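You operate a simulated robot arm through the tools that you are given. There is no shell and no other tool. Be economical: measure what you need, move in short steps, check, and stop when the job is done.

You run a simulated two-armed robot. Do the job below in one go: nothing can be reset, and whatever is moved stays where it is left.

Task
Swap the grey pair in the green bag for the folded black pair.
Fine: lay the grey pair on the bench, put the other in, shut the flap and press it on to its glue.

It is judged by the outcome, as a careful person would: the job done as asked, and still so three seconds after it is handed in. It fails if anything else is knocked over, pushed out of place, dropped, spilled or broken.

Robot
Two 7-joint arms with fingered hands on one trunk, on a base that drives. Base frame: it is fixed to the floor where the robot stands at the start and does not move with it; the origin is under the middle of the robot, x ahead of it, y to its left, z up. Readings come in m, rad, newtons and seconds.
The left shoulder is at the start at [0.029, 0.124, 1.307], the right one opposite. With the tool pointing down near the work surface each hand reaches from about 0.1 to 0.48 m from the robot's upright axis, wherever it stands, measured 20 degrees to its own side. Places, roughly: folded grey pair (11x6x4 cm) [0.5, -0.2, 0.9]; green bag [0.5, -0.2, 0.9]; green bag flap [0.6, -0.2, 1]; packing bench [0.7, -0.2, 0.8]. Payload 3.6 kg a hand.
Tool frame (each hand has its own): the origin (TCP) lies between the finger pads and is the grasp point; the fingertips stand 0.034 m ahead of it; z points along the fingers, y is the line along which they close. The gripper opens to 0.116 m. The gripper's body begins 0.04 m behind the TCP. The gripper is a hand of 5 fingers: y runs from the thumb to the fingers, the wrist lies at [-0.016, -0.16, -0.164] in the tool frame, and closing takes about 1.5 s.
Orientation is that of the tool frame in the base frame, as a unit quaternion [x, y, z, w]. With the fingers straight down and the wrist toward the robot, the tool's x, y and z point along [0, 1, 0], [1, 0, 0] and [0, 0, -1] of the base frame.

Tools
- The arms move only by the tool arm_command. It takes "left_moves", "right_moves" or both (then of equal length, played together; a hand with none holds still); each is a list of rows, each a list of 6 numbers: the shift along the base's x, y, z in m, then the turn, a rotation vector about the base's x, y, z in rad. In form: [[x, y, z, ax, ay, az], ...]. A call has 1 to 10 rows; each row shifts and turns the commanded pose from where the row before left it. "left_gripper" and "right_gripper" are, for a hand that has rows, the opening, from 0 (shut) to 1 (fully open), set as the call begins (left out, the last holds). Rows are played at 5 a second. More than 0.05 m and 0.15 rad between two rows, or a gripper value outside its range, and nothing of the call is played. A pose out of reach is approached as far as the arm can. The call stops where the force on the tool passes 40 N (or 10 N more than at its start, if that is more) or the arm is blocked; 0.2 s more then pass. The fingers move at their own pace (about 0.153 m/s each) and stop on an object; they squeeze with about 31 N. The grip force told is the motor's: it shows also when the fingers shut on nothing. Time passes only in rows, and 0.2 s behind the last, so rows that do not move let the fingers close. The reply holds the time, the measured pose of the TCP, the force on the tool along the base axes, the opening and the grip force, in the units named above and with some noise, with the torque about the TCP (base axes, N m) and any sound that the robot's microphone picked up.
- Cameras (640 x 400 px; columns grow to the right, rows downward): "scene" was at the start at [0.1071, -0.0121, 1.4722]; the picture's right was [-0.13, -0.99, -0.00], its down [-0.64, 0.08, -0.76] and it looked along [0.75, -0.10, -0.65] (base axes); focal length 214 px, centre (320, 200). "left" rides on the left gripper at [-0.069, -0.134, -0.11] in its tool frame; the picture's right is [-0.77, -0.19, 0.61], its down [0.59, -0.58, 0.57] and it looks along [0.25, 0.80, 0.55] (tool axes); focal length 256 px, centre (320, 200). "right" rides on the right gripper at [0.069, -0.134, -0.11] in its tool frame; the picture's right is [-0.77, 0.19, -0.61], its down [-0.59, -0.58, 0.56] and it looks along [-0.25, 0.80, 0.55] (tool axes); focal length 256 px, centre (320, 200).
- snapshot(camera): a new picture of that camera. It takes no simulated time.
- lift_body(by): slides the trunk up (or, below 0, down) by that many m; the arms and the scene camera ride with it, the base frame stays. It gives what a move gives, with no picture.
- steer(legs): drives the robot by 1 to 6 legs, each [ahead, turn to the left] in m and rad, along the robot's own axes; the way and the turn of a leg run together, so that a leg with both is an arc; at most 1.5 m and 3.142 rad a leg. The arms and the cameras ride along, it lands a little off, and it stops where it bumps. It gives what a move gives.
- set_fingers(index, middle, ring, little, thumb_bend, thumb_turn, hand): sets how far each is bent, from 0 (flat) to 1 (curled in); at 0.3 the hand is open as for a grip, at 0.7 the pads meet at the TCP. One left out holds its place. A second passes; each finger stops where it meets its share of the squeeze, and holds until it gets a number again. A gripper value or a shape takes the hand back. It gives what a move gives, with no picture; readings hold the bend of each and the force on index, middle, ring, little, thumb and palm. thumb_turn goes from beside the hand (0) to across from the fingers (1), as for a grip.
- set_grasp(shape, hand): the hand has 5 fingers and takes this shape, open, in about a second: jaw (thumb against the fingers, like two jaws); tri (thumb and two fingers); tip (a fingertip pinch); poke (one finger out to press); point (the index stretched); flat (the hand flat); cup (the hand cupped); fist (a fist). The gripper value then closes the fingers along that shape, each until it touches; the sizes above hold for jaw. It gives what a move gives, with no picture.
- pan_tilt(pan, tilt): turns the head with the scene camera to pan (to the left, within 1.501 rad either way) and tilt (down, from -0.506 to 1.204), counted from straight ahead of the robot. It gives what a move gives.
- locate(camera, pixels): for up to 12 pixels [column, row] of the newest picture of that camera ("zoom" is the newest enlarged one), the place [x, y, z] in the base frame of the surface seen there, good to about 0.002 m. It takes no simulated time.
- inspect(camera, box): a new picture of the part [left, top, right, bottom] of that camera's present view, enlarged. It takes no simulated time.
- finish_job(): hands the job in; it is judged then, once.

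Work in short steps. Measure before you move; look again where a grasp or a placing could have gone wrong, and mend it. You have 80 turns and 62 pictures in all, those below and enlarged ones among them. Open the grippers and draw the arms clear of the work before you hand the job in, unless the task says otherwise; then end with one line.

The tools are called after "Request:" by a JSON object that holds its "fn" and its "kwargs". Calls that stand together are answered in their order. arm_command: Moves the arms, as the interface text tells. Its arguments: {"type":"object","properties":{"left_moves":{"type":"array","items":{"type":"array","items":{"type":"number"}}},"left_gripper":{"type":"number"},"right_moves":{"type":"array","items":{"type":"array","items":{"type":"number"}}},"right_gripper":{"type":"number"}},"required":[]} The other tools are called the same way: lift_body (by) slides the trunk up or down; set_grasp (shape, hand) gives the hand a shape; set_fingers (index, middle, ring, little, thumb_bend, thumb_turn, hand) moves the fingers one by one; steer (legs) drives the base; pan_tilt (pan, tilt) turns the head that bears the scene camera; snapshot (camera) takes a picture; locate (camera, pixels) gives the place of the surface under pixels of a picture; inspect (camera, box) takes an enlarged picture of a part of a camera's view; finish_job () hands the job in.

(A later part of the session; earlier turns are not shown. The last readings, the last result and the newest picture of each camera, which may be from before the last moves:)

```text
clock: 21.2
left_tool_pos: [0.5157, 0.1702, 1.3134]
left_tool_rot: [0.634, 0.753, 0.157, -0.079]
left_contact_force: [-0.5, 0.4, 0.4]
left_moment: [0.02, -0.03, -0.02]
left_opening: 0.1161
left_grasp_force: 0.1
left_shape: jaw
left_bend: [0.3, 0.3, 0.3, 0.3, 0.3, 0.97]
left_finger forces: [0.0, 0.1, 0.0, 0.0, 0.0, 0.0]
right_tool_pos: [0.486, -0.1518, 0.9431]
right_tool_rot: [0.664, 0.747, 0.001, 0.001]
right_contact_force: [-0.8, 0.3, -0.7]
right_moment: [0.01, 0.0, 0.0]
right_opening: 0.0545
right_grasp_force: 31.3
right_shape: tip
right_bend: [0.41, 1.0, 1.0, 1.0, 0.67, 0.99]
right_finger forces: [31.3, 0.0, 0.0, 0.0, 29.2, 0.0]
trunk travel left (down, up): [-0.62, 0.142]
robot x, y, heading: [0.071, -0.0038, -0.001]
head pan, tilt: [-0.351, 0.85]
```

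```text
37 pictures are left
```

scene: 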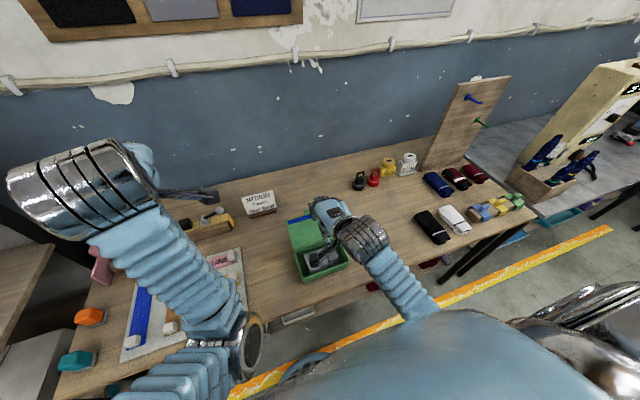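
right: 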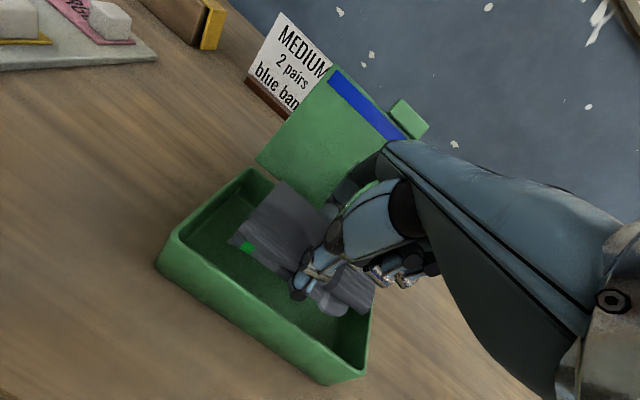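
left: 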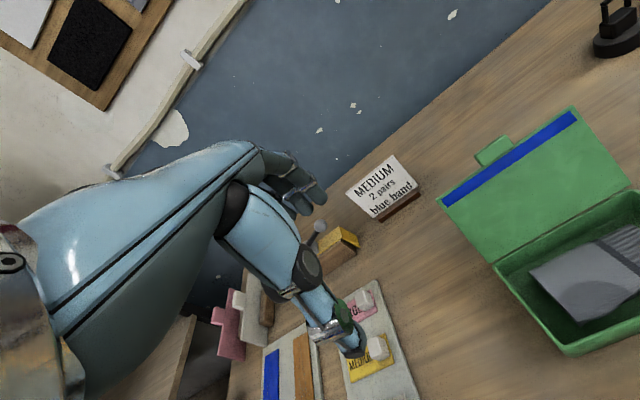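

The pair is held (grip 31 N). I lift clear of the bag and carry it right to about (0.43, −0.345).

Request:
{"fn": "arm_command", "kwargs": {"right_moves": [[0, 0, 0.03, 0, 0, 0], [0, 0, 0.03, 0, 0, 0], [0, 0, 0.02, 0, 0, 0], [-0.008, -0.04, 0, 0, 0, 0], [-0.012, -0.04, 0, 0, 0, 0], [-0.012, -0.04, 0, 0, 0, -0.03], [-0.012, -0.04, 0, 0, 0, -0.03], [-0.011, -0.034, 0, 0, 0, -0.04], [0, 0, 0, 0, 0, 0]]}}

Request:
{"fn": "snapshot", "kwargs": {"camera": "scene"}}

```text
clock: 23.2
left_tool_pos: [0.5165, 0.1689, 1.3135]
left_tool_rot: [0.635, 0.752, 0.157, -0.078]
left_contact_force: [0.1, -0.1, 0.3]
left_moment: [-0.02, 0.0, -0.02]
left_opening: 0.1162
left_grasp_force: 0.1
left_shape: jaw
left_bend: [0.3, 0.3, 0.3, 0.3, 0.3, 0.97]
left_finger forces: [0.1, 0.0, 0.0, 0.0, 0.0, 0.0]
right_tool_pos: [0.4289, -0.3457, 1.0237]
right_tool_rot: [0.7, 0.714, 0.003, 0.001]
right_contact_force: [-0.2, 1.0, -1.5]
right_moment: [-0.01, -0.02, -0.01]
right_opening: 0.0548
right_grasp_force: 30.9
right_shape: tip
right_bend: [0.41, 1.0, 1.0, 1.0, 0.67, 0.99]
right_finger forces: [31.0, 0.0, 0.1, 0.1, 29.6, 0.0]
trunk travel left (down, up): [-0.62, 0.142]
robot x, y, heading: [0.0689, -0.0058, -0.002]
head pan, tilt: [-0.351, 0.85]
```

```text
36 pictures are left
```

scene: 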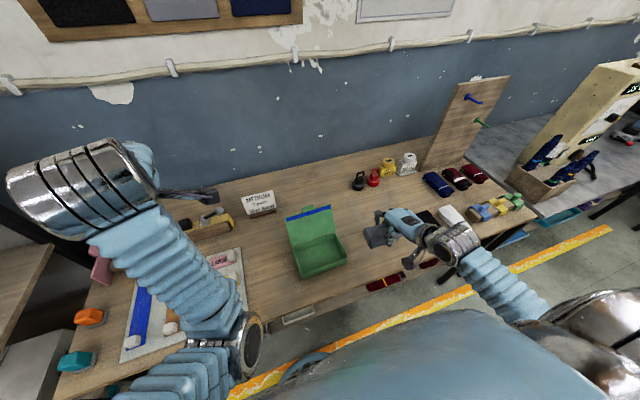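

The bag is empty and the grey pair hangs level. I lower it to bench height (TCP ≈0.902) and release.

Request:
{"fn": "arm_command", "kwargs": {"right_moves": [[0, 0, -0.035, 0, 0, 0], [0, 0, -0.035, 0, 0, 0], [0, 0, -0.03, 0, 0, 0], [0, 0, -0.012, 0, 0, 0], [0, 0, -0.009, 0, 0, 0], [0, 0, 0, 0, 0, 0]]}}

Request:
{"fn": "arm_command", "kwargs": {"right_moves": [[0, 0, 0, 0, 0, 0], [0, 0, 0, 0, 0, 0], [0, 0, 0, 0, 0, 0], [0, 0, 0.03, 0, 0, 0], [0, 0, 0.04, 0, 0, 0], [0, 0, 0.04, 0, 0, 0], [0, 0, 0, 0, 0, 0]], "right_gripper": 0.8}}

Request:
{"fn": "inspect", "kwargs": {"camera": "scene", "box": [270, 180, 470, 300]}}

```text
clock: 24.6
left_tool_pos: [0.5159, 0.1698, 1.3128]
left_tool_rot: [0.635, 0.752, 0.157, -0.079]
left_contact_force: [0.9, 0.3, 0.3]
left_moment: [-0.02, 0.0, -0.01]
left_opening: 0.116
left_grasp_force: 0.1
left_shape: jaw
left_bend: [0.3, 0.3, 0.3, 0.3, 0.3, 0.97]
left_finger forces: [0.0, 0.0, 0.0, 0.1, 0.0, 0.0]
right_tool_pos: [0.4308, -0.3455, 0.9018]
right_tool_rot: [0.7, 0.714, 0.003, 0.0]
right_contact_force: [0.2, 0.6, -0.5]
right_moment: [-0.02, 0.01, -0.04]
right_opening: 0.0544
right_grasp_force: 30.5
right_shape: tip
right_bend: [0.41, 1.0, 1.0, 1.0, 0.67, 0.99]
right_finger forces: [30.8, 0.0, 0.0, 0.0, 29.6, 0.0]
trunk travel left (down, up): [-0.62, 0.142]
robot x, y, heading: [0.0689, 0.0019, -0.005]
head pan, tilt: [-0.351, 0.85]
```

```text
clock: 26.2
left_tool_pos: [0.5172, 0.1689, 1.3137]
left_tool_rot: [0.635, 0.752, 0.157, -0.079]
left_contact_force: [0.3, 0.7, 0.5]
left_moment: [-0.01, 0.0, 0.0]
left_opening: 0.116
left_grasp_force: 0.1
left_shape: jaw
left_bend: [0.3, 0.3, 0.3, 0.3, 0.3, 0.97]
left_finger forces: [0.0, 0.1, 0.1, 0.0, 0.0, 0.1]
right_tool_pos: [0.4313, -0.3434, 1.0119]
right_tool_rot: [0.701, 0.714, 0.001, 0.0]
right_contact_force: [-0.1, 0.1, 0.6]
right_moment: [-0.02, 0.02, 0.01]
right_opening: 0.0927
right_grasp_force: 0.1
right_shape: tip
right_bend: [0.32, 0.96, 0.98, 0.98, 0.51, 0.98]
right_finger forces: [0.0, 0.0, 0.0, 0.0, 0.0, 0.0]
trunk travel left (down, up): [-0.62, 0.142]
robot x, y, heading: [0.07, -0.0014, -0.004]
head pan, tilt: [-0.351, 0.85]
```

```text
3.20 times, centred on (370, 240) of scene
```

zoom: 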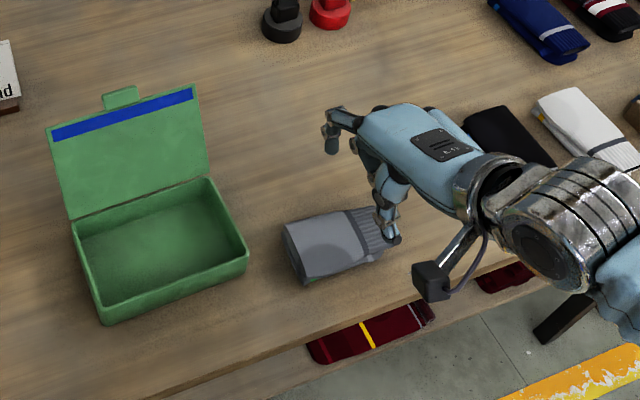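

The grey pair lies on the bench at zoom (340,245). Now I raise the trunk, and drive: back off, turn right, go along the bench, then turn to face it at about 45° near the black pair.

Request:
{"fn": "lift_body", "kwargs": {"by": 0.1}}

Request:
{"fn": "steer", "kwargs": {"legs": [[-0.2, 0], [0, -1.571], [0.98, 0], [0, 2.356]]}}

Request:
{"fn": "pan_tilt", "kwargs": {"pan": -0.4, "tilt": 0.8}}

Request:
{"fn": "snapshot", "kwargs": {"camera": "scene"}}

```text
clock: 27.6
left_tool_pos: [0.5188, 0.2113, 1.4225]
left_tool_rot: [0.601, 0.762, 0.209, -0.116]
left_contact_force: [0.1, -0.1, 0.3]
left_moment: [0.01, 0.03, -0.01]
left_opening: 0.1157
left_grasp_force: 0.1
left_shape: jaw
left_bend: [0.3, 0.3, 0.3, 0.3, 0.3, 0.97]
left_finger forces: [0.0, 0.0, 0.1, 0.0, 0.1, 0.0]
right_tool_pos: [0.4306, -0.3475, 1.1123]
right_tool_rot: [0.7, 0.714, 0.003, 0.0]
right_contact_force: [-1.6, -0.1, -0.2]
right_moment: [-0.01, 0.01, 0.01]
right_opening: 0.0928
right_grasp_force: 0.1
right_shape: tip
right_bend: [0.32, 0.96, 0.98, 0.98, 0.51, 0.98]
right_finger forces: [0.1, 0.1, 0.1, 0.0, 0.0, 0.0]
trunk travel left (down, up): [-0.721, 0.041]
robot x, y, heading: [0.0721, 0.0011, -0.002]
head pan, tilt: [-0.351, 0.85]
stopped: the arm was blocked; the commanded pose is now the measured one
```

```text
clock: 43.3
left_tool_pos: [0.0422, -0.5335, 1.4219]
left_tool_rot: [0.29, 0.927, 0.153, -0.184]
left_contact_force: [-0.5, -0.1, 0.8]
left_moment: [-0.02, 0.03, 0.02]
left_opening: 0.1158
left_grasp_force: 0.1
left_shape: jaw
left_bend: [0.3, 0.3, 0.3, 0.3, 0.3, 0.97]
left_finger forces: [0.1, 0.0, 0.0, 0.0, 0.0, 0.1]
right_tool_pos: [0.3482, -1.0065, 1.1119]
right_tool_rot: [0.4, 0.917, 0.002, -0.001]
right_contact_force: [-1.0, -0.5, 1.0]
right_moment: [0.0, 0.0, -0.03]
right_opening: 0.0924
right_grasp_force: 0.0
right_shape: tip
right_bend: [0.32, 0.96, 0.98, 0.98, 0.51, 0.98]
right_finger forces: [0.0, 0.0, 0.1, 0.0, 0.0, 0.0]
trunk travel left (down, up): [-0.721, 0.041]
robot x, y, heading: [-0.1522, -0.9886, 0.726]
head pan, tilt: [-0.351, 0.85]
```

```text
clock: 44.0
left_tool_pos: [0.0413, -0.5327, 1.4224]
left_tool_rot: [0.291, 0.926, 0.154, -0.183]
left_contact_force: [0.6, 0.1, 0.1]
left_moment: [0.01, -0.01, 0.05]
left_opening: 0.1158
left_grasp_force: 0.0
left_shape: jaw
left_bend: [0.3, 0.3, 0.3, 0.3, 0.3, 0.97]
left_finger forces: [0.0, 0.0, 0.0, 0.0, 0.0, 0.0]
right_tool_pos: [0.3486, -1.0054, 1.1137]
right_tool_rot: [0.4, 0.917, 0.002, -0.001]
right_contact_force: [-0.1, -0.8, 0.2]
right_moment: [0.01, -0.01, -0.01]
right_opening: 0.0927
right_grasp_force: 0.1
right_shape: tip
right_bend: [0.32, 0.96, 0.98, 0.98, 0.51, 0.98]
right_finger forces: [0.0, 0.0, 0.1, 0.1, 0.0, 0.0]
trunk travel left (down, up): [-0.721, 0.041]
robot x, y, heading: [-0.1525, -0.9927, 0.72]
head pan, tilt: [-0.4, 0.799]
```

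```text
34 pictures are left
```

scene: 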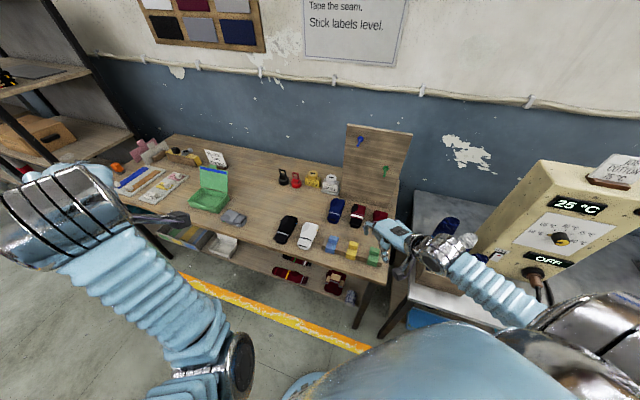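

Robot is at (−0.15, −0.99), heading 0.72; way ahead is clear at hand height. I drive 0.3 m forward.

Request:
{"fn": "steer", "kwargs": {"legs": [[0.3, 0]]}}

Request:
{"fn": "set_grasp", "kwargs": {"hand": "right", "shape": "tip"}}

Request:
{"fn": "pan_tilt", "kwargs": {"pan": -0.2, "tilt": 0.95}}

Request:
{"fn": "snapshot", "kwargs": {"camera": "scene"}}

```text
clock: 46.0
left_tool_pos: [0.2616, -0.3369, 1.4223]
left_tool_rot: [0.288, 0.927, 0.153, -0.184]
left_contact_force: [0.2, 0.1, 0.9]
left_moment: [-0.01, -0.01, -0.01]
left_opening: 0.116
left_grasp_force: 0.1
left_shape: jaw
left_bend: [0.3, 0.3, 0.3, 0.3, 0.3, 0.97]
left_finger forces: [0.0, 0.0, 0.1, 0.0, 0.1, 0.0]
right_tool_pos: [0.5686, -0.8089, 1.1118]
right_tool_rot: [0.399, 0.917, 0.002, -0.001]
right_contact_force: [0.1, -0.5, 0.0]
right_moment: [-0.01, -0.03, -0.03]
right_opening: 0.093
right_grasp_force: 0.0
right_shape: tip
right_bend: [0.32, 0.96, 0.98, 0.98, 0.51, 0.98]
right_finger forces: [0.0, 0.0, 0.0, 0.0, 0.0, 0.0]
trunk travel left (down, up): [-0.721, 0.041]
robot x, y, heading: [0.0694, -0.7934, 0.726]
head pan, tilt: [-0.4, 0.799]
```

```text
clock: 46.9
left_tool_pos: [0.2607, -0.3376, 1.4216]
left_tool_rot: [0.288, 0.927, 0.154, -0.183]
left_contact_force: [-0.1, -0.3, 0.4]
left_moment: [0.0, -0.02, 0.02]
left_opening: 0.1157
left_grasp_force: 0.1
left_shape: jaw
left_bend: [0.3, 0.3, 0.3, 0.3, 0.3, 0.97]
left_finger forces: [0.0, 0.0, 0.0, 0.0, 0.0, 0.0]
right_tool_pos: [0.5681, -0.8091, 1.1121]
right_tool_rot: [0.399, 0.917, 0.002, -0.001]
right_contact_force: [0.0, -0.1, 0.4]
right_moment: [0.01, 0.04, -0.02]
right_opening: 0.1159
right_grasp_force: 0.0
right_shape: tip
right_bend: [0.29, 0.96, 0.98, 0.98, 0.3, 0.97]
right_finger forces: [0.0, 0.1, 0.0, 0.0, 0.1, 0.1]
trunk travel left (down, up): [-0.721, 0.041]
robot x, y, heading: [0.0731, -0.7963, 0.727]
head pan, tilt: [-0.4, 0.799]
```

```text
clock: 47.6
left_tool_pos: [0.2621, -0.3367, 1.4226]
left_tool_rot: [0.288, 0.927, 0.153, -0.184]
left_contact_force: [-0.5, -0.3, 0.3]
left_moment: [0.04, 0.01, -0.02]
left_opening: 0.116
left_grasp_force: 0.1
left_shape: jaw
left_bend: [0.3, 0.3, 0.3, 0.3, 0.3, 0.97]
left_finger forces: [0.0, 0.1, 0.0, 0.0, 0.0, 0.1]
right_tool_pos: [0.5679, -0.8089, 1.1128]
right_tool_rot: [0.399, 0.917, 0.003, -0.002]
right_contact_force: [-0.4, 0.0, 0.1]
right_moment: [-0.02, 0.01, 0.02]
right_opening: 0.1158
right_grasp_force: 0.0
right_shape: tip
right_bend: [0.29, 0.96, 0.98, 0.98, 0.3, 0.97]
right_finger forces: [0.0, 0.0, 0.0, 0.1, 0.0, 0.0]
trunk travel left (down, up): [-0.721, 0.041]
robot x, y, heading: [0.0712, -0.7934, 0.726]
head pan, tilt: [-0.201, 0.949]
```

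```text
33 pictures are left
```

scene: 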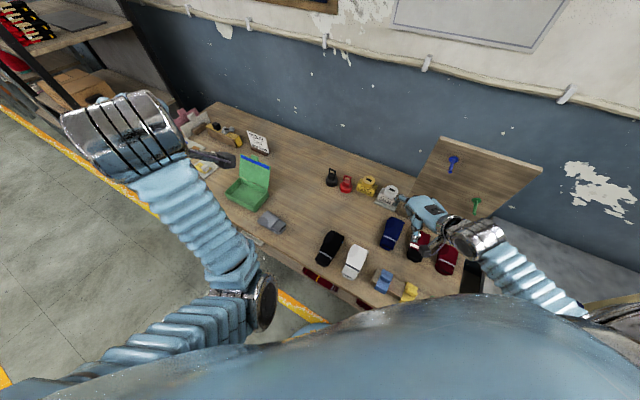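

I measure the black pair's outline from here.

Request:
{"fn": "inspect", "kwargs": {"camera": "scene", "box": [290, 210, 390, 290]}}

Request:
{"fn": "arm_command", "kwargs": {"right_moves": [[-0.02, 0.035, 0, 0, 0, 0.13], [-0.02, 0.035, 0, 0, 0, 0.14], [-0.02, 0.035, 0, 0, 0, 0.14], [-0.02, 0.035, 0, 0, 0, 0.14], [-0.02, 0.035, 0, 0, 0, 0.14], [-0.016, 0.024, 0, 0, 0, 0.13], [0, 0, 0, 0, 0, 0]]}}

```text
5.00 times, centred on (340, 250) of scene
```

zoom: 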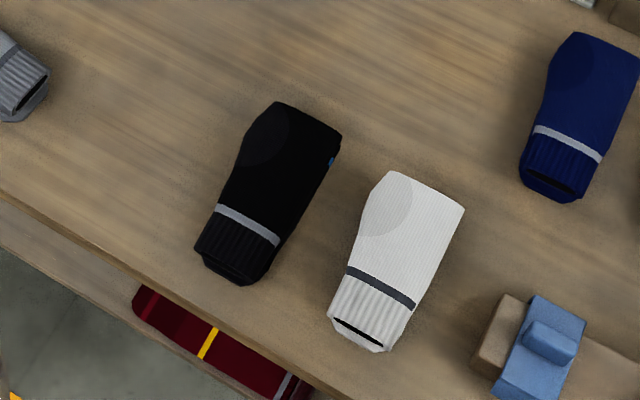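

```text
clock: 49.2
left_tool_pos: [0.2611, -0.3365, 1.422]
left_tool_rot: [0.29, 0.927, 0.153, -0.184]
left_contact_force: [0.4, 0.0, 0.2]
left_moment: [0.04, 0.02, 0.0]
left_opening: 0.1159
left_grasp_force: 0.1
left_shape: jaw
left_bend: [0.3, 0.3, 0.3, 0.3, 0.3, 0.97]
left_finger forces: [0.1, 0.0, 0.1, 0.0, 0.0, 0.0]
right_tool_pos: [0.4529, -0.6125, 1.1107]
right_tool_rot: [0.0, 1.0, 0.002, -0.002]
right_contact_force: [0.2, -1.2, 0.5]
right_moment: [-0.01, 0.02, 0.01]
right_opening: 0.1158
right_grasp_force: 0.0
right_shape: tip
right_bend: [0.29, 0.96, 0.98, 0.98, 0.3, 0.97]
right_finger forces: [0.0, 0.1, 0.0, 0.1, 0.0, 0.0]
trunk travel left (down, up): [-0.721, 0.041]
robot x, y, heading: [0.0693, -0.7936, 0.727]
head pan, tilt: [-0.201, 0.949]
```

The arm reached (0.453, −0.6125, 1.11), yaw 90°. I locate the black outline in that zoom.

Request:
{"fn": "locate", "kwargs": {"camera": "zoom", "pixels": [[278, 105], [340, 140], [272, 250], [200, 240], [232, 160], [312, 200], [260, 175], [243, 280], [340, 160], [360, 230], [340, 290], [235, 265]]}}

Request:
{"fn": "snapshot", "kwargs": {"camera": "right"}}

```text
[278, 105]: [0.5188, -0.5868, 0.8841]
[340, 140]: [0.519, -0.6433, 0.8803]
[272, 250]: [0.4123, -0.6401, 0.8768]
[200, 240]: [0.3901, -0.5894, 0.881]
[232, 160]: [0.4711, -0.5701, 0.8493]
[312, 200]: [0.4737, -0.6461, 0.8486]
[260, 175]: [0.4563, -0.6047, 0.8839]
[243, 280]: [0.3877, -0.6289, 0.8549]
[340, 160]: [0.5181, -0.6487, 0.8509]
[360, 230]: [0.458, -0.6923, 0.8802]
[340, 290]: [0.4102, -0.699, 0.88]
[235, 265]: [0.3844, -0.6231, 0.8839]
```

```text
31 pictures are left
```

right: 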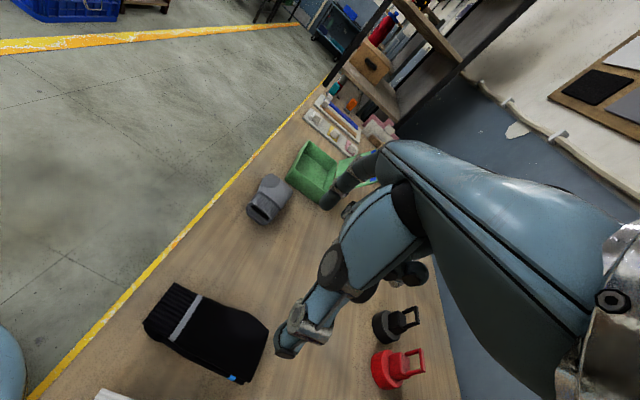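

Black pair: centre (0.452, −0.615), ≈5.7 cm wide, 13.5 cm long; 4 cm gap to the white pair. I narrow the pinch to 0.075 and lower the trunk by 0.12, then check.

Request:
{"fn": "arm_command", "kwargs": {"right_moves": [[0, -0.002, 0, 0, 0, 0], [0, 0, 0, 0, 0, 0], [0, 0, 0, 0, 0, 0], [0, 0, 0, 0, 0, 0]], "right_gripper": 0.645}}

Request:
{"fn": "lift_body", "kwargs": {"by": -0.12}}

Request:
{"fn": "snapshot", "kwargs": {"camera": "right"}}

```text
clock: 50.2
left_tool_pos: [0.2616, -0.336, 1.4223]
left_tool_rot: [0.288, 0.927, 0.152, -0.184]
left_contact_force: [0.5, 0.1, 0.7]
left_moment: [-0.05, 0.0, 0.0]
left_opening: 0.1158
left_grasp_force: 0.0
left_shape: jaw
left_bend: [0.3, 0.3, 0.3, 0.3, 0.3, 0.97]
left_finger forces: [0.0, 0.0, 0.0, 0.1, 0.0, 0.1]
right_tool_pos: [0.454, -0.6136, 1.1106]
right_tool_rot: [-0.001, 1.0, 0.002, -0.001]
right_contact_force: [-0.4, -0.1, 0.0]
right_moment: [-0.02, -0.01, 0.0]
right_opening: 0.0754
right_grasp_force: 0.0
right_shape: tip
right_bend: [0.36, 0.96, 0.98, 0.98, 0.57, 0.99]
right_finger forces: [0.0, 0.0, 0.1, 0.0, 0.0, 0.1]
trunk travel left (down, up): [-0.721, 0.041]
robot x, y, heading: [0.0693, -0.7934, 0.727]
head pan, tilt: [-0.201, 0.949]
```

```text
clock: 51.8
left_tool_pos: [0.2352, -0.3071, 1.3155]
left_tool_rot: [0.255, 0.92, 0.187, -0.234]
left_contact_force: [0.4, 0.8, 0.4]
left_moment: [0.02, 0.02, -0.01]
left_opening: 0.1161
left_grasp_force: 0.1
left_shape: jaw
left_bend: [0.3, 0.3, 0.3, 0.3, 0.3, 0.97]
left_finger forces: [0.0, 0.0, 0.0, 0.0, 0.0, 0.1]
right_tool_pos: [0.4534, -0.6121, 0.9917]
right_tool_rot: [0.001, 1.0, 0.001, -0.001]
right_contact_force: [-0.8, 0.7, -0.5]
right_moment: [0.0, -0.01, -0.02]
right_opening: 0.0752
right_grasp_force: 0.1
right_shape: tip
right_bend: [0.36, 0.96, 0.98, 0.98, 0.57, 0.99]
right_finger forces: [0.2, 0.1, 0.1, 0.0, 0.0, 0.1]
trunk travel left (down, up): [-0.6, 0.162]
robot x, y, heading: [0.0717, -0.7954, 0.732]
head pan, tilt: [-0.201, 0.949]
stopped: the arm was blocked; the commanded pose is now the measured one
```

```text
30 pictures are left
```

right: 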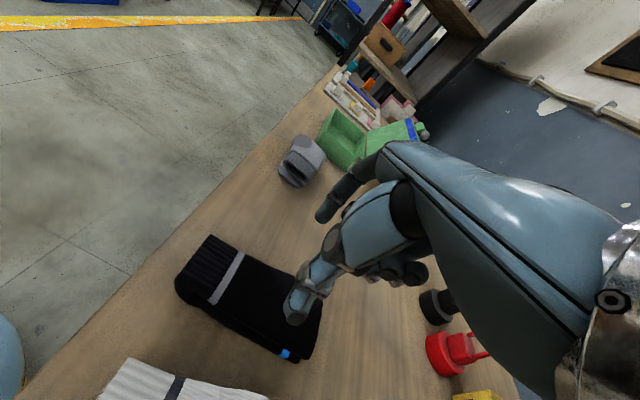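

I check thumb tip (297,318) and index tip (325,215) against the sock edges.

Request:
{"fn": "locate", "kwargs": {"camera": "right", "pixels": [[297, 320], [290, 310], [325, 215], [318, 220], [245, 250], [178, 283], [300, 360], [240, 335], [150, 362], [262, 258]]}}

```text
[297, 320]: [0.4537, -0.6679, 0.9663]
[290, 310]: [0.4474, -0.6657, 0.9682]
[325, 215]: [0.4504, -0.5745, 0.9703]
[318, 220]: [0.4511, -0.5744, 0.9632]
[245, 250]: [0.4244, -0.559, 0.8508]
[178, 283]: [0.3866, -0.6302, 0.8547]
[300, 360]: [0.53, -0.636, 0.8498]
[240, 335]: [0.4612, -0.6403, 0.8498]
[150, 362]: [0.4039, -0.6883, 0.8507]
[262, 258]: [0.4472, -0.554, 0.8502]
```

Clearances: thumb spans y −0.650…−0.668 between black (−0.643) and white (−0.688). I descend to TCP 0.899.

Request:
{"fn": "arm_command", "kwargs": {"right_moves": [[-0.001, -0.001, -0.03, 0, 0, 0], [0, 0, -0.025, 0, 0, 0], [0, 0, -0.015, 0, 0, 0], [0, 0, -0.012, 0, 0, 0], [0, 0, -0.01, 0, 0, 0], [0, 0, 0, 0, 0, 0]]}}

Request:
{"fn": "inspect", "kwargs": {"camera": "right", "box": [100, 150, 420, 400]}}

```text
clock: 53.2
left_tool_pos: [0.2342, -0.3074, 1.3149]
left_tool_rot: [0.253, 0.92, 0.186, -0.235]
left_contact_force: [-0.2, -0.1, -0.9]
left_moment: [0.05, 0.02, 0.0]
left_opening: 0.1159
left_grasp_force: 0.0
left_shape: jaw
left_bend: [0.3, 0.3, 0.3, 0.3, 0.3, 0.97]
left_finger forces: [0.1, 0.0, 0.1, 0.0, 0.1, 0.0]
right_tool_pos: [0.4516, -0.6143, 0.9011]
right_tool_rot: [0.0, 1.0, 0.002, -0.002]
right_contact_force: [-1.0, -0.9, 0.1]
right_moment: [-0.03, -0.01, 0.02]
right_opening: 0.0755
right_grasp_force: 0.0
right_shape: tip
right_bend: [0.36, 0.96, 0.98, 0.98, 0.57, 0.99]
right_finger forces: [0.1, 0.1, 0.0, 0.0, 0.1, 0.0]
trunk travel left (down, up): [-0.6, 0.162]
robot x, y, heading: [0.0713, -0.7925, 0.726]
head pan, tilt: [-0.201, 0.949]
```

```text
1.60 times, centred on (260, 275) of right
```

zoom: 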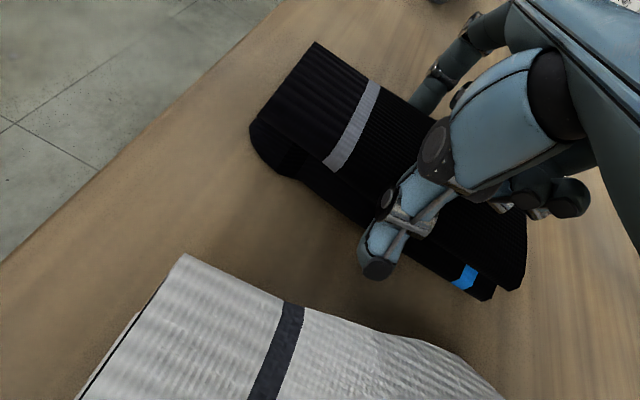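

The thumb is in the gap and the index on the other side, no contact forces. I close and lift by trunk/arm a little.

Request:
{"fn": "arm_command", "kwargs": {"right_moves": [[0, 0, 0, 0, 0, 0], [0, 0, 0, 0, 0, 0], [0, 0, 0, 0, 0, 0], [0, 0, 0, 0, 0, 0], [0, 0, 0, 0, 0, 0], [0, 0, 0, 0, 0, 0]], "right_gripper": 0}}

Request:
{"fn": "arm_command", "kwargs": {"right_moves": [[0, 0, 0.015, 0, 0, 0], [0, 0, 0.03, 0, 0, 0], [0, 0, 0.03, 0, 0, 0], [0, 0, 0.03, 0, 0, 0], [0, 0, 0, 0, 0, 0]]}}

Request:
{"fn": "snapshot", "kwargs": {"camera": "right"}}

```text
clock: 54.6
left_tool_pos: [0.2332, -0.3078, 1.3147]
left_tool_rot: [0.252, 0.92, 0.186, -0.235]
left_contact_force: [0.7, 0.3, -0.1]
left_moment: [0.03, 0.02, 0.0]
left_opening: 0.1159
left_grasp_force: 0.1
left_shape: jaw
left_bend: [0.3, 0.3, 0.3, 0.3, 0.3, 0.97]
left_finger forces: [0.0, 0.0, 0.1, 0.0, 0.1, 0.1]
right_tool_pos: [0.4504, -0.614, 0.9001]
right_tool_rot: [0.001, 1.0, 0.002, -0.001]
right_contact_force: [0.8, -1.0, 4.9]
right_moment: [0.11, 0.04, 0.11]
right_opening: 0.0548
right_grasp_force: 30.6
right_shape: tip
right_bend: [0.45, 1.0, 1.0, 1.0, 0.63, 0.99]
right_finger forces: [30.6, 0.1, 0.0, 0.1, 29.7, 0.0]
trunk travel left (down, up): [-0.6, 0.162]
robot x, y, heading: [0.0668, -0.7895, 0.726]
head pan, tilt: [-0.201, 0.949]
```

```text
clock: 55.8
left_tool_pos: [0.2348, -0.3074, 1.3149]
left_tool_rot: [0.252, 0.92, 0.186, -0.235]
left_contact_force: [0.9, -0.2, 1.0]
left_moment: [-0.02, -0.04, -0.03]
left_opening: 0.116
left_grasp_force: 0.1
left_shape: jaw
left_bend: [0.3, 0.3, 0.3, 0.3, 0.3, 0.97]
left_finger forces: [0.0, 0.0, 0.0, 0.0, 0.0, 0.0]
right_tool_pos: [0.451, -0.6123, 1.0037]
right_tool_rot: [0.0, 1.0, 0.0, -0.001]
right_contact_force: [0.6, -0.5, -0.7]
right_moment: [0.02, 0.02, 0.01]
right_opening: 0.0547
right_grasp_force: 31.2
right_shape: tip
right_bend: [0.45, 1.0, 1.0, 1.0, 0.63, 0.99]
right_finger forces: [30.9, 0.0, 0.0, 0.0, 29.4, 0.0]
trunk travel left (down, up): [-0.6, 0.162]
robot x, y, heading: [0.069, -0.7918, 0.728]
head pan, tilt: [-0.201, 0.949]
```

```text
28 pictures are left
```

right: 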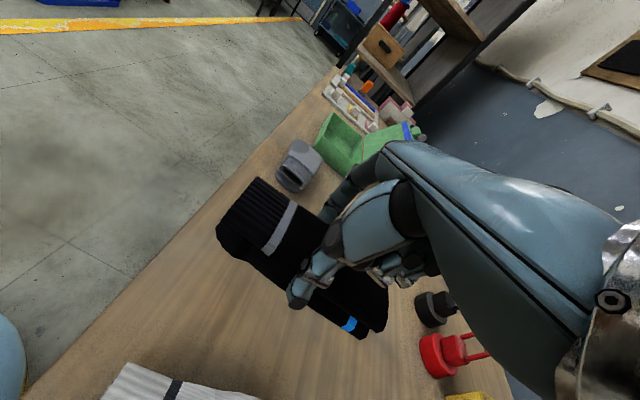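

The black pair is held and lifted. I raise the trunk 0.1 and turn the hand back to its natural yaw before driving.

Request:
{"fn": "lift_body", "kwargs": {"by": 0.1}}

Request:
{"fn": "arm_command", "kwargs": {"right_moves": [[0, 0, 0, 0, 0, -0.14], [0, 0, 0, 0, 0, -0.14], [0, 0, 0, 0, 0, -0.14], [0, 0, 0, 0, 0, -0.14], [0, 0, 0, 0, 0, -0.14], [0, 0, 0, 0, 0, -0.14], [0, 0, 0, 0, 0, 0]]}}

Request:
{"fn": "steer", "kwargs": {"legs": [[-0.3, 0], [0, -2.297], [-0.99, 0], [0, 1.571]]}}

Request:
{"fn": "pan_tilt", "kwargs": {"pan": -0.3, "tilt": 0.8}}

Request:
{"fn": "snapshot", "kwargs": {"camera": "scene"}}

```text
clock: 57.2
left_tool_pos: [0.2082, -0.2824, 1.4328]
left_tool_rot: [0.219, 0.909, 0.217, -0.281]
left_contact_force: [-1.0, -0.7, -0.2]
left_moment: [-0.01, 0.0, 0.02]
left_opening: 0.116
left_grasp_force: 0.2
left_shape: jaw
left_bend: [0.3, 0.3, 0.3, 0.3, 0.3, 0.97]
left_finger forces: [0.0, 0.1, 0.0, 0.0, 0.1, 0.0]
right_tool_pos: [0.451, -0.6143, 1.1041]
right_tool_rot: [0.0, 1.0, 0.001, -0.002]
right_contact_force: [0.2, 0.4, -0.3]
right_moment: [0.01, -0.01, 0.03]
right_opening: 0.0546
right_grasp_force: 31.0
right_shape: tip
right_bend: [0.45, 1.0, 1.0, 1.0, 0.63, 0.99]
right_finger forces: [30.9, 0.0, 0.0, 0.0, 29.4, 0.1]
trunk travel left (down, up): [-0.7, 0.062]
robot x, y, heading: [0.0671, -0.7953, 0.725]
head pan, tilt: [-0.201, 0.949]
stopped: the arm was blocked; the commanded pose is now the measured one
```

```text
clock: 58.8
left_tool_pos: [0.2098, -0.2825, 1.4319]
left_tool_rot: [0.219, 0.909, 0.216, -0.281]
left_contact_force: [0.8, 0.3, 0.0]
left_moment: [0.02, -0.02, 0.0]
left_opening: 0.1161
left_grasp_force: 0.1
left_shape: jaw
left_bend: [0.3, 0.3, 0.3, 0.3, 0.3, 0.97]
left_finger forces: [0.0, 0.0, 0.0, 0.0, 0.0, 0.0]
right_tool_pos: [0.4527, -0.6148, 1.104]
right_tool_rot: [0.408, 0.913, 0.002, -0.001]
right_contact_force: [0.3, -0.8, -0.7]
right_moment: [0.04, 0.0, 0.02]
right_opening: 0.0546
right_grasp_force: 31.2
right_shape: tip
right_bend: [0.45, 1.0, 1.0, 1.0, 0.63, 0.99]
right_finger forces: [30.6, 0.0, 0.0, 0.0, 29.4, 0.0]
trunk travel left (down, up): [-0.7, 0.062]
robot x, y, heading: [0.0673, -0.7922, 0.729]
head pan, tilt: [-0.201, 0.949]
```

```text
clock: 74.9
left_tool_pos: [0.2581, 0.2961, 1.4334]
left_tool_rot: [0.51, 0.783, 0.297, -0.193]
left_contact_force: [0.4, 0.1, 0.4]
left_moment: [0.01, -0.01, -0.02]
left_opening: 0.1158
left_grasp_force: 0.1
left_shape: jaw
left_bend: [0.3, 0.3, 0.3, 0.3, 0.3, 0.97]
left_finger forces: [0.0, 0.0, 0.0, 0.1, 0.0, 0.1]
right_tool_pos: [0.2382, -0.1141, 1.1045]
right_tool_rot: [0.691, 0.723, 0.001, 0.0]
right_contact_force: [0.1, -0.5, -1.0]
right_moment: [0.04, 0.05, -0.01]
right_opening: 0.0539
right_grasp_force: 30.9
right_shape: tip
right_bend: [0.46, 1.0, 1.0, 1.0, 0.64, 0.99]
right_finger forces: [29.6, 0.0, 0.0, 0.1, 27.4, 0.0]
trunk travel left (down, up): [-0.7, 0.062]
robot x, y, heading: [-0.1712, -0.0162, 0.046]
head pan, tilt: [-0.201, 0.949]
```

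```text
clock: 75.6
left_tool_pos: [0.2585, 0.2948, 1.4331]
left_tool_rot: [0.511, 0.783, 0.298, -0.192]
left_contact_force: [0.6, 0.8, 0.8]
left_moment: [0.0, 0.01, -0.02]
left_opening: 0.1159
left_grasp_force: 0.1
left_shape: jaw
left_bend: [0.3, 0.3, 0.3, 0.3, 0.3, 0.97]
left_finger forces: [0.1, 0.0, 0.0, 0.0, 0.0, 0.1]
right_tool_pos: [0.2387, -0.1147, 1.1045]
right_tool_rot: [0.69, 0.724, 0.001, 0.0]
right_contact_force: [0.7, -0.4, -1.5]
right_moment: [-0.02, -0.04, 0.02]
right_opening: 0.0538
right_grasp_force: 31.4
right_shape: tip
right_bend: [0.46, 1.0, 1.0, 1.0, 0.64, 0.99]
right_finger forces: [29.6, 0.0, 0.0, 0.0, 27.5, 0.0]
trunk travel left (down, up): [-0.7, 0.062]
robot x, y, heading: [-0.1773, -0.0156, 0.045]
head pan, tilt: [-0.3, 0.799]
```

```text
27 pictures are left
```

scene: 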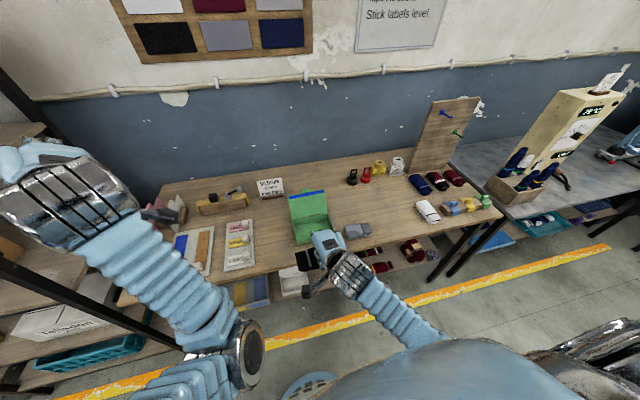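

Still held. I drive 0.23 m ahead, straightening the heading; the pair's underside (~1.055) stays above the flap top (~1.02).

Request:
{"fn": "steer", "kwargs": {"legs": [[0.23, -0.045]]}}

Request:
{"fn": "pan_tilt", "kwargs": {"pan": -0.35, "tilt": 0.95}}

Request:
{"fn": "snapshot", "kwargs": {"camera": "right"}}

Request:
{"fn": "inspect", "kwargs": {"camera": "scene", "box": [240, 120, 440, 260]}}

```text
clock: 77.3
left_tool_pos: [0.4986, 0.2816, 1.4328]
left_tool_rot: [0.528, 0.772, 0.302, -0.186]
left_contact_force: [1.0, 0.0, 0.1]
left_moment: [-0.03, 0.04, -0.02]
left_opening: 0.1161
left_grasp_force: 0.1
left_shape: jaw
left_bend: [0.3, 0.3, 0.3, 0.3, 0.3, 0.97]
left_finger forces: [0.0, 0.0, 0.1, 0.0, 0.1, 0.0]
right_tool_pos: [0.4606, -0.1265, 1.1039]
right_tool_rot: [0.706, 0.708, 0.001, 0.0]
right_contact_force: [-0.3, -1.1, -1.0]
right_moment: [-0.01, 0.04, 0.02]
right_opening: 0.0539
right_grasp_force: 30.8
right_shape: tip
right_bend: [0.46, 1.0, 1.0, 1.0, 0.64, 0.99]
right_finger forces: [29.7, 0.0, 0.0, 0.1, 27.6, 0.0]
trunk travel left (down, up): [-0.7, 0.062]
robot x, y, heading: [0.056, -0.0057, 0.004]
head pan, tilt: [-0.3, 0.799]
```

```text
clock: 78.0
left_tool_pos: [0.4993, 0.283, 1.433]
left_tool_rot: [0.526, 0.772, 0.302, -0.188]
left_contact_force: [0.1, 0.4, 0.2]
left_moment: [0.01, 0.04, 0.01]
left_opening: 0.116
left_grasp_force: 0.1
left_shape: jaw
left_bend: [0.3, 0.3, 0.3, 0.3, 0.3, 0.97]
left_finger forces: [0.0, 0.1, 0.1, 0.0, 0.0, 0.1]
right_tool_pos: [0.4603, -0.1272, 1.104]
right_tool_rot: [0.706, 0.708, 0.002, 0.0]
right_contact_force: [0.7, 0.3, -0.8]
right_moment: [0.0, -0.02, -0.03]
right_opening: 0.0538
right_grasp_force: 31.3
right_shape: tip
right_bend: [0.46, 1.0, 1.0, 1.0, 0.64, 0.99]
right_finger forces: [29.7, 0.0, 0.1, 0.0, 27.6, 0.0]
trunk travel left (down, up): [-0.7, 0.062]
robot x, y, heading: [0.0533, -0.0078, 0.001]
head pan, tilt: [-0.351, 0.949]
```

```text
26 pictures are left
```

right: 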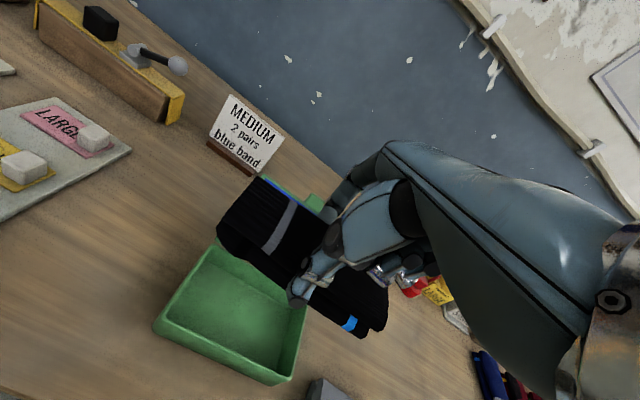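

```text
2.86 times, centred on (340, 190) of scene
```

zoom: 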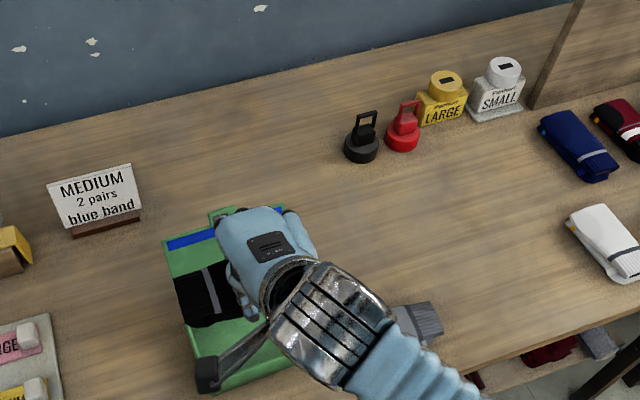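

The pair hangs over the bag, aligned. I measure the bag's rim corners and the pair's ends in the right picture.

Request:
{"fn": "locate", "kwargs": {"camera": "right", "pixels": [[215, 244], [155, 322], [168, 325], [282, 380], [278, 372], [304, 312], [200, 340], [240, 358], [222, 240], [385, 310], [262, 180], [355, 338]]}}

```text
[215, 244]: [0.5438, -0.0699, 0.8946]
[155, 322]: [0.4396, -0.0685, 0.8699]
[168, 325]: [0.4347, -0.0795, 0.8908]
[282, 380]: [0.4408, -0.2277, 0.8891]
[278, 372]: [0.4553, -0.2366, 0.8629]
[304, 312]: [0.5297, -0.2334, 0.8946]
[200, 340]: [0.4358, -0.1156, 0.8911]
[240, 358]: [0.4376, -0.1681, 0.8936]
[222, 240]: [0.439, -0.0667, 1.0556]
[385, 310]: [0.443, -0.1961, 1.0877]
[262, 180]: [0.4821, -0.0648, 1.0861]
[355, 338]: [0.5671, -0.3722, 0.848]
```

Bag centre ≈(0.489, −0.153), inner x 0.440–0.539. I shift the pair to (0.493, −0.150), yaw +0.03, lower the trunk 0.08, and go down to just over the rim.

Request:
{"fn": "arm_command", "kwargs": {"right_moves": [[0.017, -0.012, 0, 0, 0, 0.03], [0.016, -0.011, 0, 0, 0, 0], [0, 0, 0, 0, 0, 0]]}}

Request:
{"fn": "lift_body", "kwargs": {"by": -0.08}}

Request:
{"fn": "arm_command", "kwargs": {"right_moves": [[0, 0, -0.02, 0, 0, 0], [0, 0, -0.02, 0, 0, 0], [0, 0, -0.02, 0, 0, 0], [0, 0, 0, 0, 0, 0]]}}

Request:
{"fn": "snapshot", "kwargs": {"camera": "right"}}

```text
clock: 78.8
left_tool_pos: [0.4978, 0.282, 1.4329]
left_tool_rot: [0.527, 0.773, 0.302, -0.186]
left_contact_force: [0.5, 0.7, 0.3]
left_moment: [0.0, 0.0, -0.02]
left_opening: 0.1159
left_grasp_force: 0.0
left_shape: jaw
left_bend: [0.3, 0.3, 0.3, 0.3, 0.3, 0.97]
left_finger forces: [0.0, 0.0, 0.1, 0.1, 0.0, 0.0]
right_tool_pos: [0.4946, -0.1489, 1.1034]
right_tool_rot: [0.695, 0.719, 0.002, 0.0]
right_contact_force: [-0.2, -0.2, -0.5]
right_moment: [0.01, -0.02, 0.01]
right_opening: 0.0541
right_grasp_force: 30.5
right_shape: tip
right_bend: [0.46, 1.0, 1.0, 1.0, 0.64, 0.99]
right_finger forces: [29.8, 0.0, 0.0, 0.1, 27.7, 0.0]
trunk travel left (down, up): [-0.7, 0.062]
robot x, y, heading: [0.0539, -0.0095, 0.001]
head pan, tilt: [-0.351, 0.949]
```

```text
clock: 80.0
left_tool_pos: [0.4942, 0.3104, 1.3697]
left_tool_rot: [0.495, 0.772, 0.337, -0.212]
left_contact_force: [-1.2, 1.0, 0.5]
left_moment: [0.01, 0.0, 0.01]
left_opening: 0.1158
left_grasp_force: 0.1
left_shape: jaw
left_bend: [0.3, 0.3, 0.3, 0.3, 0.3, 0.97]
left_finger forces: [0.0, 0.0, 0.1, 0.0, 0.0, 0.0]
right_tool_pos: [0.4934, -0.1503, 1.0252]
right_tool_rot: [0.694, 0.72, 0.002, -0.001]
right_contact_force: [0.2, 0.4, -1.4]
right_moment: [-0.03, 0.05, -0.05]
right_opening: 0.0538
right_grasp_force: 30.8
right_shape: tip
right_bend: [0.46, 1.0, 1.0, 1.0, 0.64, 0.99]
right_finger forces: [29.7, 0.0, 0.0, 0.0, 27.8, 0.1]
trunk travel left (down, up): [-0.62, 0.142]
robot x, y, heading: [0.0549, -0.0104, -0.0]
head pan, tilt: [-0.351, 0.949]
```

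```text
clock: 81.0
left_tool_pos: [0.4948, 0.3094, 1.3705]
left_tool_rot: [0.496, 0.773, 0.336, -0.209]
left_contact_force: [0.0, -0.2, -0.3]
left_moment: [0.03, 0.01, -0.03]
left_opening: 0.1156
left_grasp_force: 0.1
left_shape: jaw
left_bend: [0.3, 0.3, 0.3, 0.3, 0.3, 0.97]
left_finger forces: [0.1, 0.0, 0.0, 0.1, 0.1, 0.0]
right_tool_pos: [0.493, -0.1506, 0.9649]
right_tool_rot: [0.695, 0.719, 0.001, 0.0]
right_contact_force: [-0.3, 0.4, -0.5]
right_moment: [0.0, 0.0, 0.0]
right_opening: 0.0539
right_grasp_force: 30.9
right_shape: tip
right_bend: [0.46, 1.0, 1.0, 1.0, 0.64, 0.99]
right_finger forces: [29.7, 0.1, 0.1, 0.0, 27.8, 0.0]
trunk travel left (down, up): [-0.62, 0.142]
robot x, y, heading: [0.0542, -0.0084, -0.001]
head pan, tilt: [-0.351, 0.949]
```

```text
24 pictures are left
```

right: 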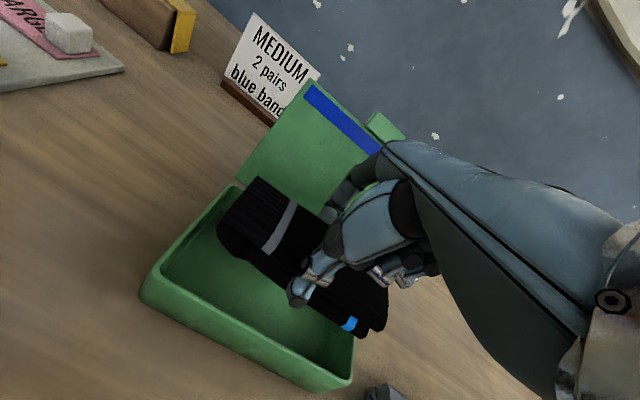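

I check end clearances before entering: sock ends at (228,240) and (375,335) against the rim.

Request:
{"fn": "locate", "kwargs": {"camera": "right", "pixels": [[222, 245], [262, 180], [384, 322], [362, 335], [235, 190], [150, 290], [345, 380], [352, 345], [215, 335], [222, 325]]}}

```text
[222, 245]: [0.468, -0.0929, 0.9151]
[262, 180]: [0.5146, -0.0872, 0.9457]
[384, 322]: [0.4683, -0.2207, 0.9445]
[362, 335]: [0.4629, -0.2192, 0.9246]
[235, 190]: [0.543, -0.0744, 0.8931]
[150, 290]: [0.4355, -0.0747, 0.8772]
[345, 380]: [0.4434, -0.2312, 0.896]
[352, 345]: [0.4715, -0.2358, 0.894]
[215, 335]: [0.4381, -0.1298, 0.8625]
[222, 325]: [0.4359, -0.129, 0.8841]
```

Sock y −0.087…−0.221, inside the bag's −0.073…−0.235; x fine too. I lower it to the floor.

Request:
{"fn": "arm_command", "kwargs": {"right_moves": [[0, 0, -0.015, 0, 0, 0], [0, 0, -0.015, 0, 0, 0], [0, 0, -0.012, 0, 0, 0], [0, 0, -0.01, 0, 0, 0], [0, 0, -0.007, 0, 0, 0], [0, 0, 0, 0, 0, 0]]}}

Request:
{"fn": "inspect", "kwargs": {"camera": "right", "box": [130, 130, 450, 400]}}

```text
clock: 82.4
left_tool_pos: [0.4935, 0.3083, 1.3718]
left_tool_rot: [0.496, 0.773, 0.337, -0.209]
left_contact_force: [0.5, 0.2, -0.5]
left_moment: [0.01, 0.0, 0.01]
left_opening: 0.1161
left_grasp_force: 0.1
left_shape: jaw
left_bend: [0.3, 0.3, 0.3, 0.3, 0.3, 0.97]
left_finger forces: [0.0, 0.1, 0.0, 0.0, 0.0, 0.0]
right_tool_pos: [0.4942, -0.1498, 0.9065]
right_tool_rot: [0.695, 0.719, 0.002, 0.001]
right_contact_force: [-1.8, -0.2, 5.3]
right_moment: [-0.02, -0.11, 0.04]
right_opening: 0.054
right_grasp_force: 31.0
right_shape: tip
right_bend: [0.46, 1.0, 1.0, 1.0, 0.64, 0.99]
right_finger forces: [30.1, 0.0, 0.1, 0.0, 29.8, 0.1]
trunk travel left (down, up): [-0.62, 0.142]
robot x, y, heading: [0.056, -0.0098, -0.002]
head pan, tilt: [-0.351, 0.949]
```

```text
1.48 times, centred on (290, 265) of right
```

zoom: 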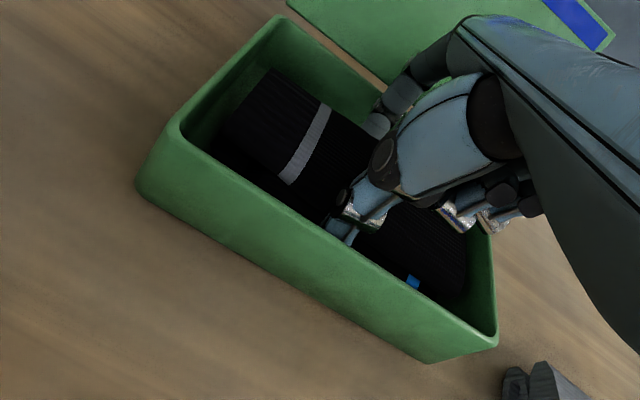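

The pair sits on the bag floor (5 N). I open just to 0.063 and withdraw straight up.

Request:
{"fn": "arm_command", "kwargs": {"right_moves": [[0, 0, 0, 0, 0, 0], [0, 0, 0, 0, 0, 0], [0, 0, 0, 0, 0, 0], [0, 0, 0.012, 0, 0, 0], [0, 0, 0.015, 0, 0, 0], [0, 0, 0.02, 0, 0, 0], [0, 0, 0.03, 0, 0, 0], [0, 0, 0.03, 0, 0, 0], [0, 0, 0, 0, 0, 0]], "right_gripper": 0.54}}

Request:
{"fn": "snapshot", "kwargs": {"camera": "right"}}

```text
clock: 84.4
left_tool_pos: [0.494, 0.3077, 1.3718]
left_tool_rot: [0.495, 0.773, 0.337, -0.209]
left_contact_force: [0.2, 0.2, -0.2]
left_moment: [-0.01, 0.01, -0.03]
left_opening: 0.1158
left_grasp_force: 0.1
left_shape: jaw
left_bend: [0.3, 0.3, 0.3, 0.3, 0.3, 0.97]
left_finger forces: [0.0, 0.0, 0.0, 0.1, 0.1, 0.1]
right_tool_pos: [0.4946, -0.1509, 1.0111]
right_tool_rot: [0.695, 0.719, 0.001, 0.0]
right_contact_force: [-0.3, 0.2, 0.0]
right_moment: [0.03, 0.02, 0.0]
right_opening: 0.0624
right_grasp_force: 0.0
right_shape: tip
right_bend: [0.4, 0.97, 0.98, 0.98, 0.62, 0.99]
right_finger forces: [0.0, 0.0, 0.0, 0.0, 0.0, 0.2]
trunk travel left (down, up): [-0.62, 0.142]
robot x, y, heading: [0.0577, -0.0089, 0.0]
head pan, tilt: [-0.351, 0.949]
```

```text
22 pictures are left
```

right: 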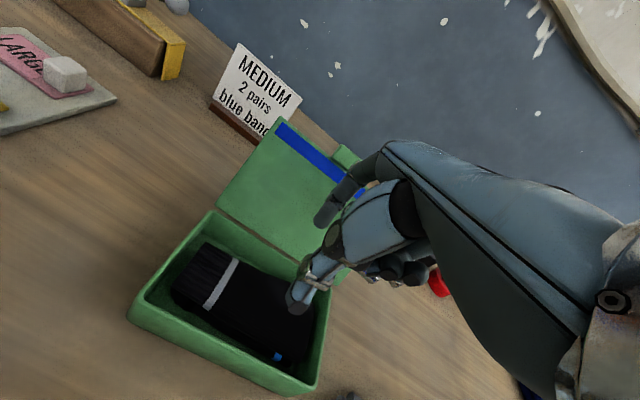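

The black pair lies in the bag. Next the flap: I shape the hand to "poke", raise, and see how far forward the hand can reach so the finger can go behind the flap.

Request:
{"fn": "set_grasp", "kwargs": {"hand": "right", "shape": "poke"}}

Request:
{"fn": "lift_body", "kwargs": {"by": 0.1}}

Request:
{"fn": "arm_command", "kwargs": {"right_moves": [[0.03, -0.01, 0.01, 0, 0, 0], [0.03, -0.01, 0.01, 0, 0, 0], [0.03, -0.01, 0, 0, 0, 0], [0.03, 0, 0, 0, 0, 0], [0, 0, 0, 0, 0, 0]]}}

Request:
{"fn": "snapshot", "kwargs": {"camera": "scene"}}

```text
clock: 85.3
left_tool_pos: [0.4939, 0.3073, 1.3704]
left_tool_rot: [0.496, 0.772, 0.337, -0.209]
left_contact_force: [0.2, 0.5, 0.2]
left_moment: [-0.01, 0.02, 0.05]
left_opening: 0.1156
left_grasp_force: 0.1
left_shape: jaw
left_bend: [0.3, 0.3, 0.3, 0.3, 0.3, 0.97]
left_finger forces: [0.0, 0.0, 0.1, 0.1, 0.1, 0.1]
right_tool_pos: [0.495, -0.151, 1.012]
right_tool_rot: [0.695, 0.719, 0.001, 0.0]
right_contact_force: [0.1, -0.2, 0.4]
right_moment: [0.01, 0.03, 0.01]
right_opening: 0.0001
right_grasp_force: 0.0
right_shape: poke
right_bend: [0.7, 0.7, 0.98, 0.98, 0.0, 1.0]
right_finger forces: [0.0, 0.1, 0.0, 0.1, 0.1, 0.1]
trunk travel left (down, up): [-0.62, 0.142]
robot x, y, heading: [0.0568, -0.0058, 0.002]
head pan, tilt: [-0.351, 0.949]
```

```text
clock: 86.6
left_tool_pos: [0.4936, 0.3112, 1.4739]
left_tool_rot: [0.492, 0.772, 0.341, -0.213]
left_contact_force: [0.9, -0.1, -0.2]
left_moment: [0.02, 0.03, 0.04]
left_opening: 0.1157
left_grasp_force: 0.1
left_shape: jaw
left_bend: [0.3, 0.3, 0.3, 0.3, 0.3, 0.97]
left_finger forces: [0.0, 0.0, 0.0, 0.1, 0.0, 0.0]
right_tool_pos: [0.4932, -0.1502, 1.1115]
right_tool_rot: [0.694, 0.72, 0.002, 0.0]
right_contact_force: [-0.7, 0.3, 0.0]
right_moment: [-0.02, 0.0, 0.03]
right_opening: 0.0
right_grasp_force: 0.0
right_shape: poke
right_bend: [0.7, 0.7, 0.98, 0.98, 0.0, 1.0]
right_finger forces: [0.0, 0.0, 0.0, 0.0, 0.1, 0.1]
trunk travel left (down, up): [-0.72, 0.042]
robot x, y, heading: [0.0568, -0.008, 0.0]
head pan, tilt: [-0.351, 0.949]
```

```text
clock: 87.8
left_tool_pos: [0.493, 0.3127, 1.4752]
left_tool_rot: [0.492, 0.772, 0.342, -0.212]
left_contact_force: [0.1, 0.0, -0.4]
left_moment: [-0.02, -0.02, 0.02]
left_opening: 0.1159
left_grasp_force: 0.0
left_shape: jaw
left_bend: [0.3, 0.3, 0.3, 0.3, 0.3, 0.97]
left_finger forces: [0.0, 0.1, 0.1, 0.0, 0.0, 0.1]
right_tool_pos: [0.6132, -0.1791, 1.133]
right_tool_rot: [0.695, 0.719, 0.002, -0.001]
right_contact_force: [-0.4, -0.1, -0.1]
right_moment: [0.02, -0.02, -0.02]
right_opening: 0.0
right_grasp_force: 0.1
right_shape: poke
right_bend: [0.7, 0.7, 0.98, 0.98, 0.0, 1.0]
right_finger forces: [0.0, 0.0, 0.0, 0.1, 0.0, 0.0]
trunk travel left (down, up): [-0.72, 0.042]
robot x, y, heading: [0.055, -0.0106, 0.0]
head pan, tilt: [-0.351, 0.949]
```

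```text
21 pictures are left
```

scene: 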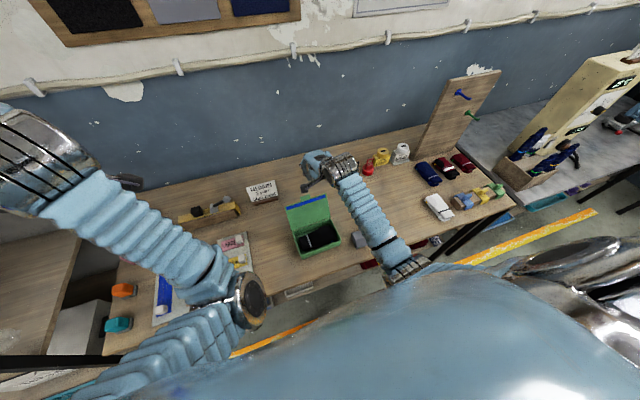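

Reach is fine: hand at (0.613, −0.179, 1.133). I zoom on hand and flap.

Request:
{"fn": "inspect", "kwargs": {"camera": "scene", "box": [270, 140, 390, 260]}}

Request:
{"fn": "snapshot", "kwargs": {"camera": "right"}}

```text
3.33 times, centred on (330, 200) of scene
```

zoom: 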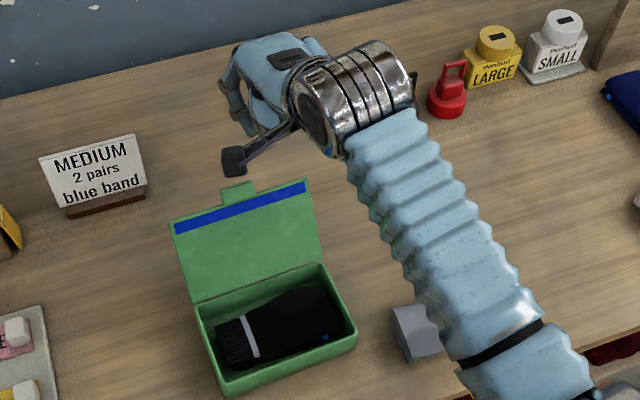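

```text
19 pictures are left
```

right: 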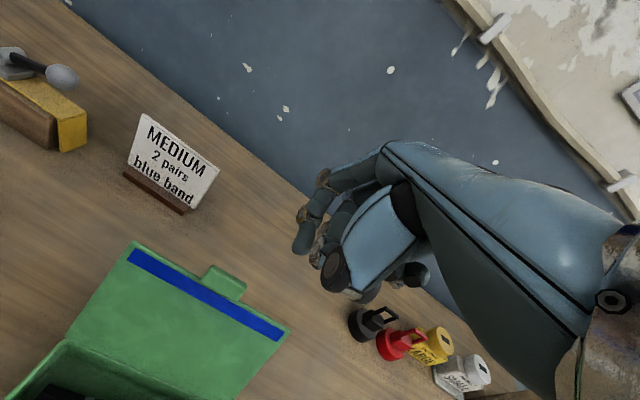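

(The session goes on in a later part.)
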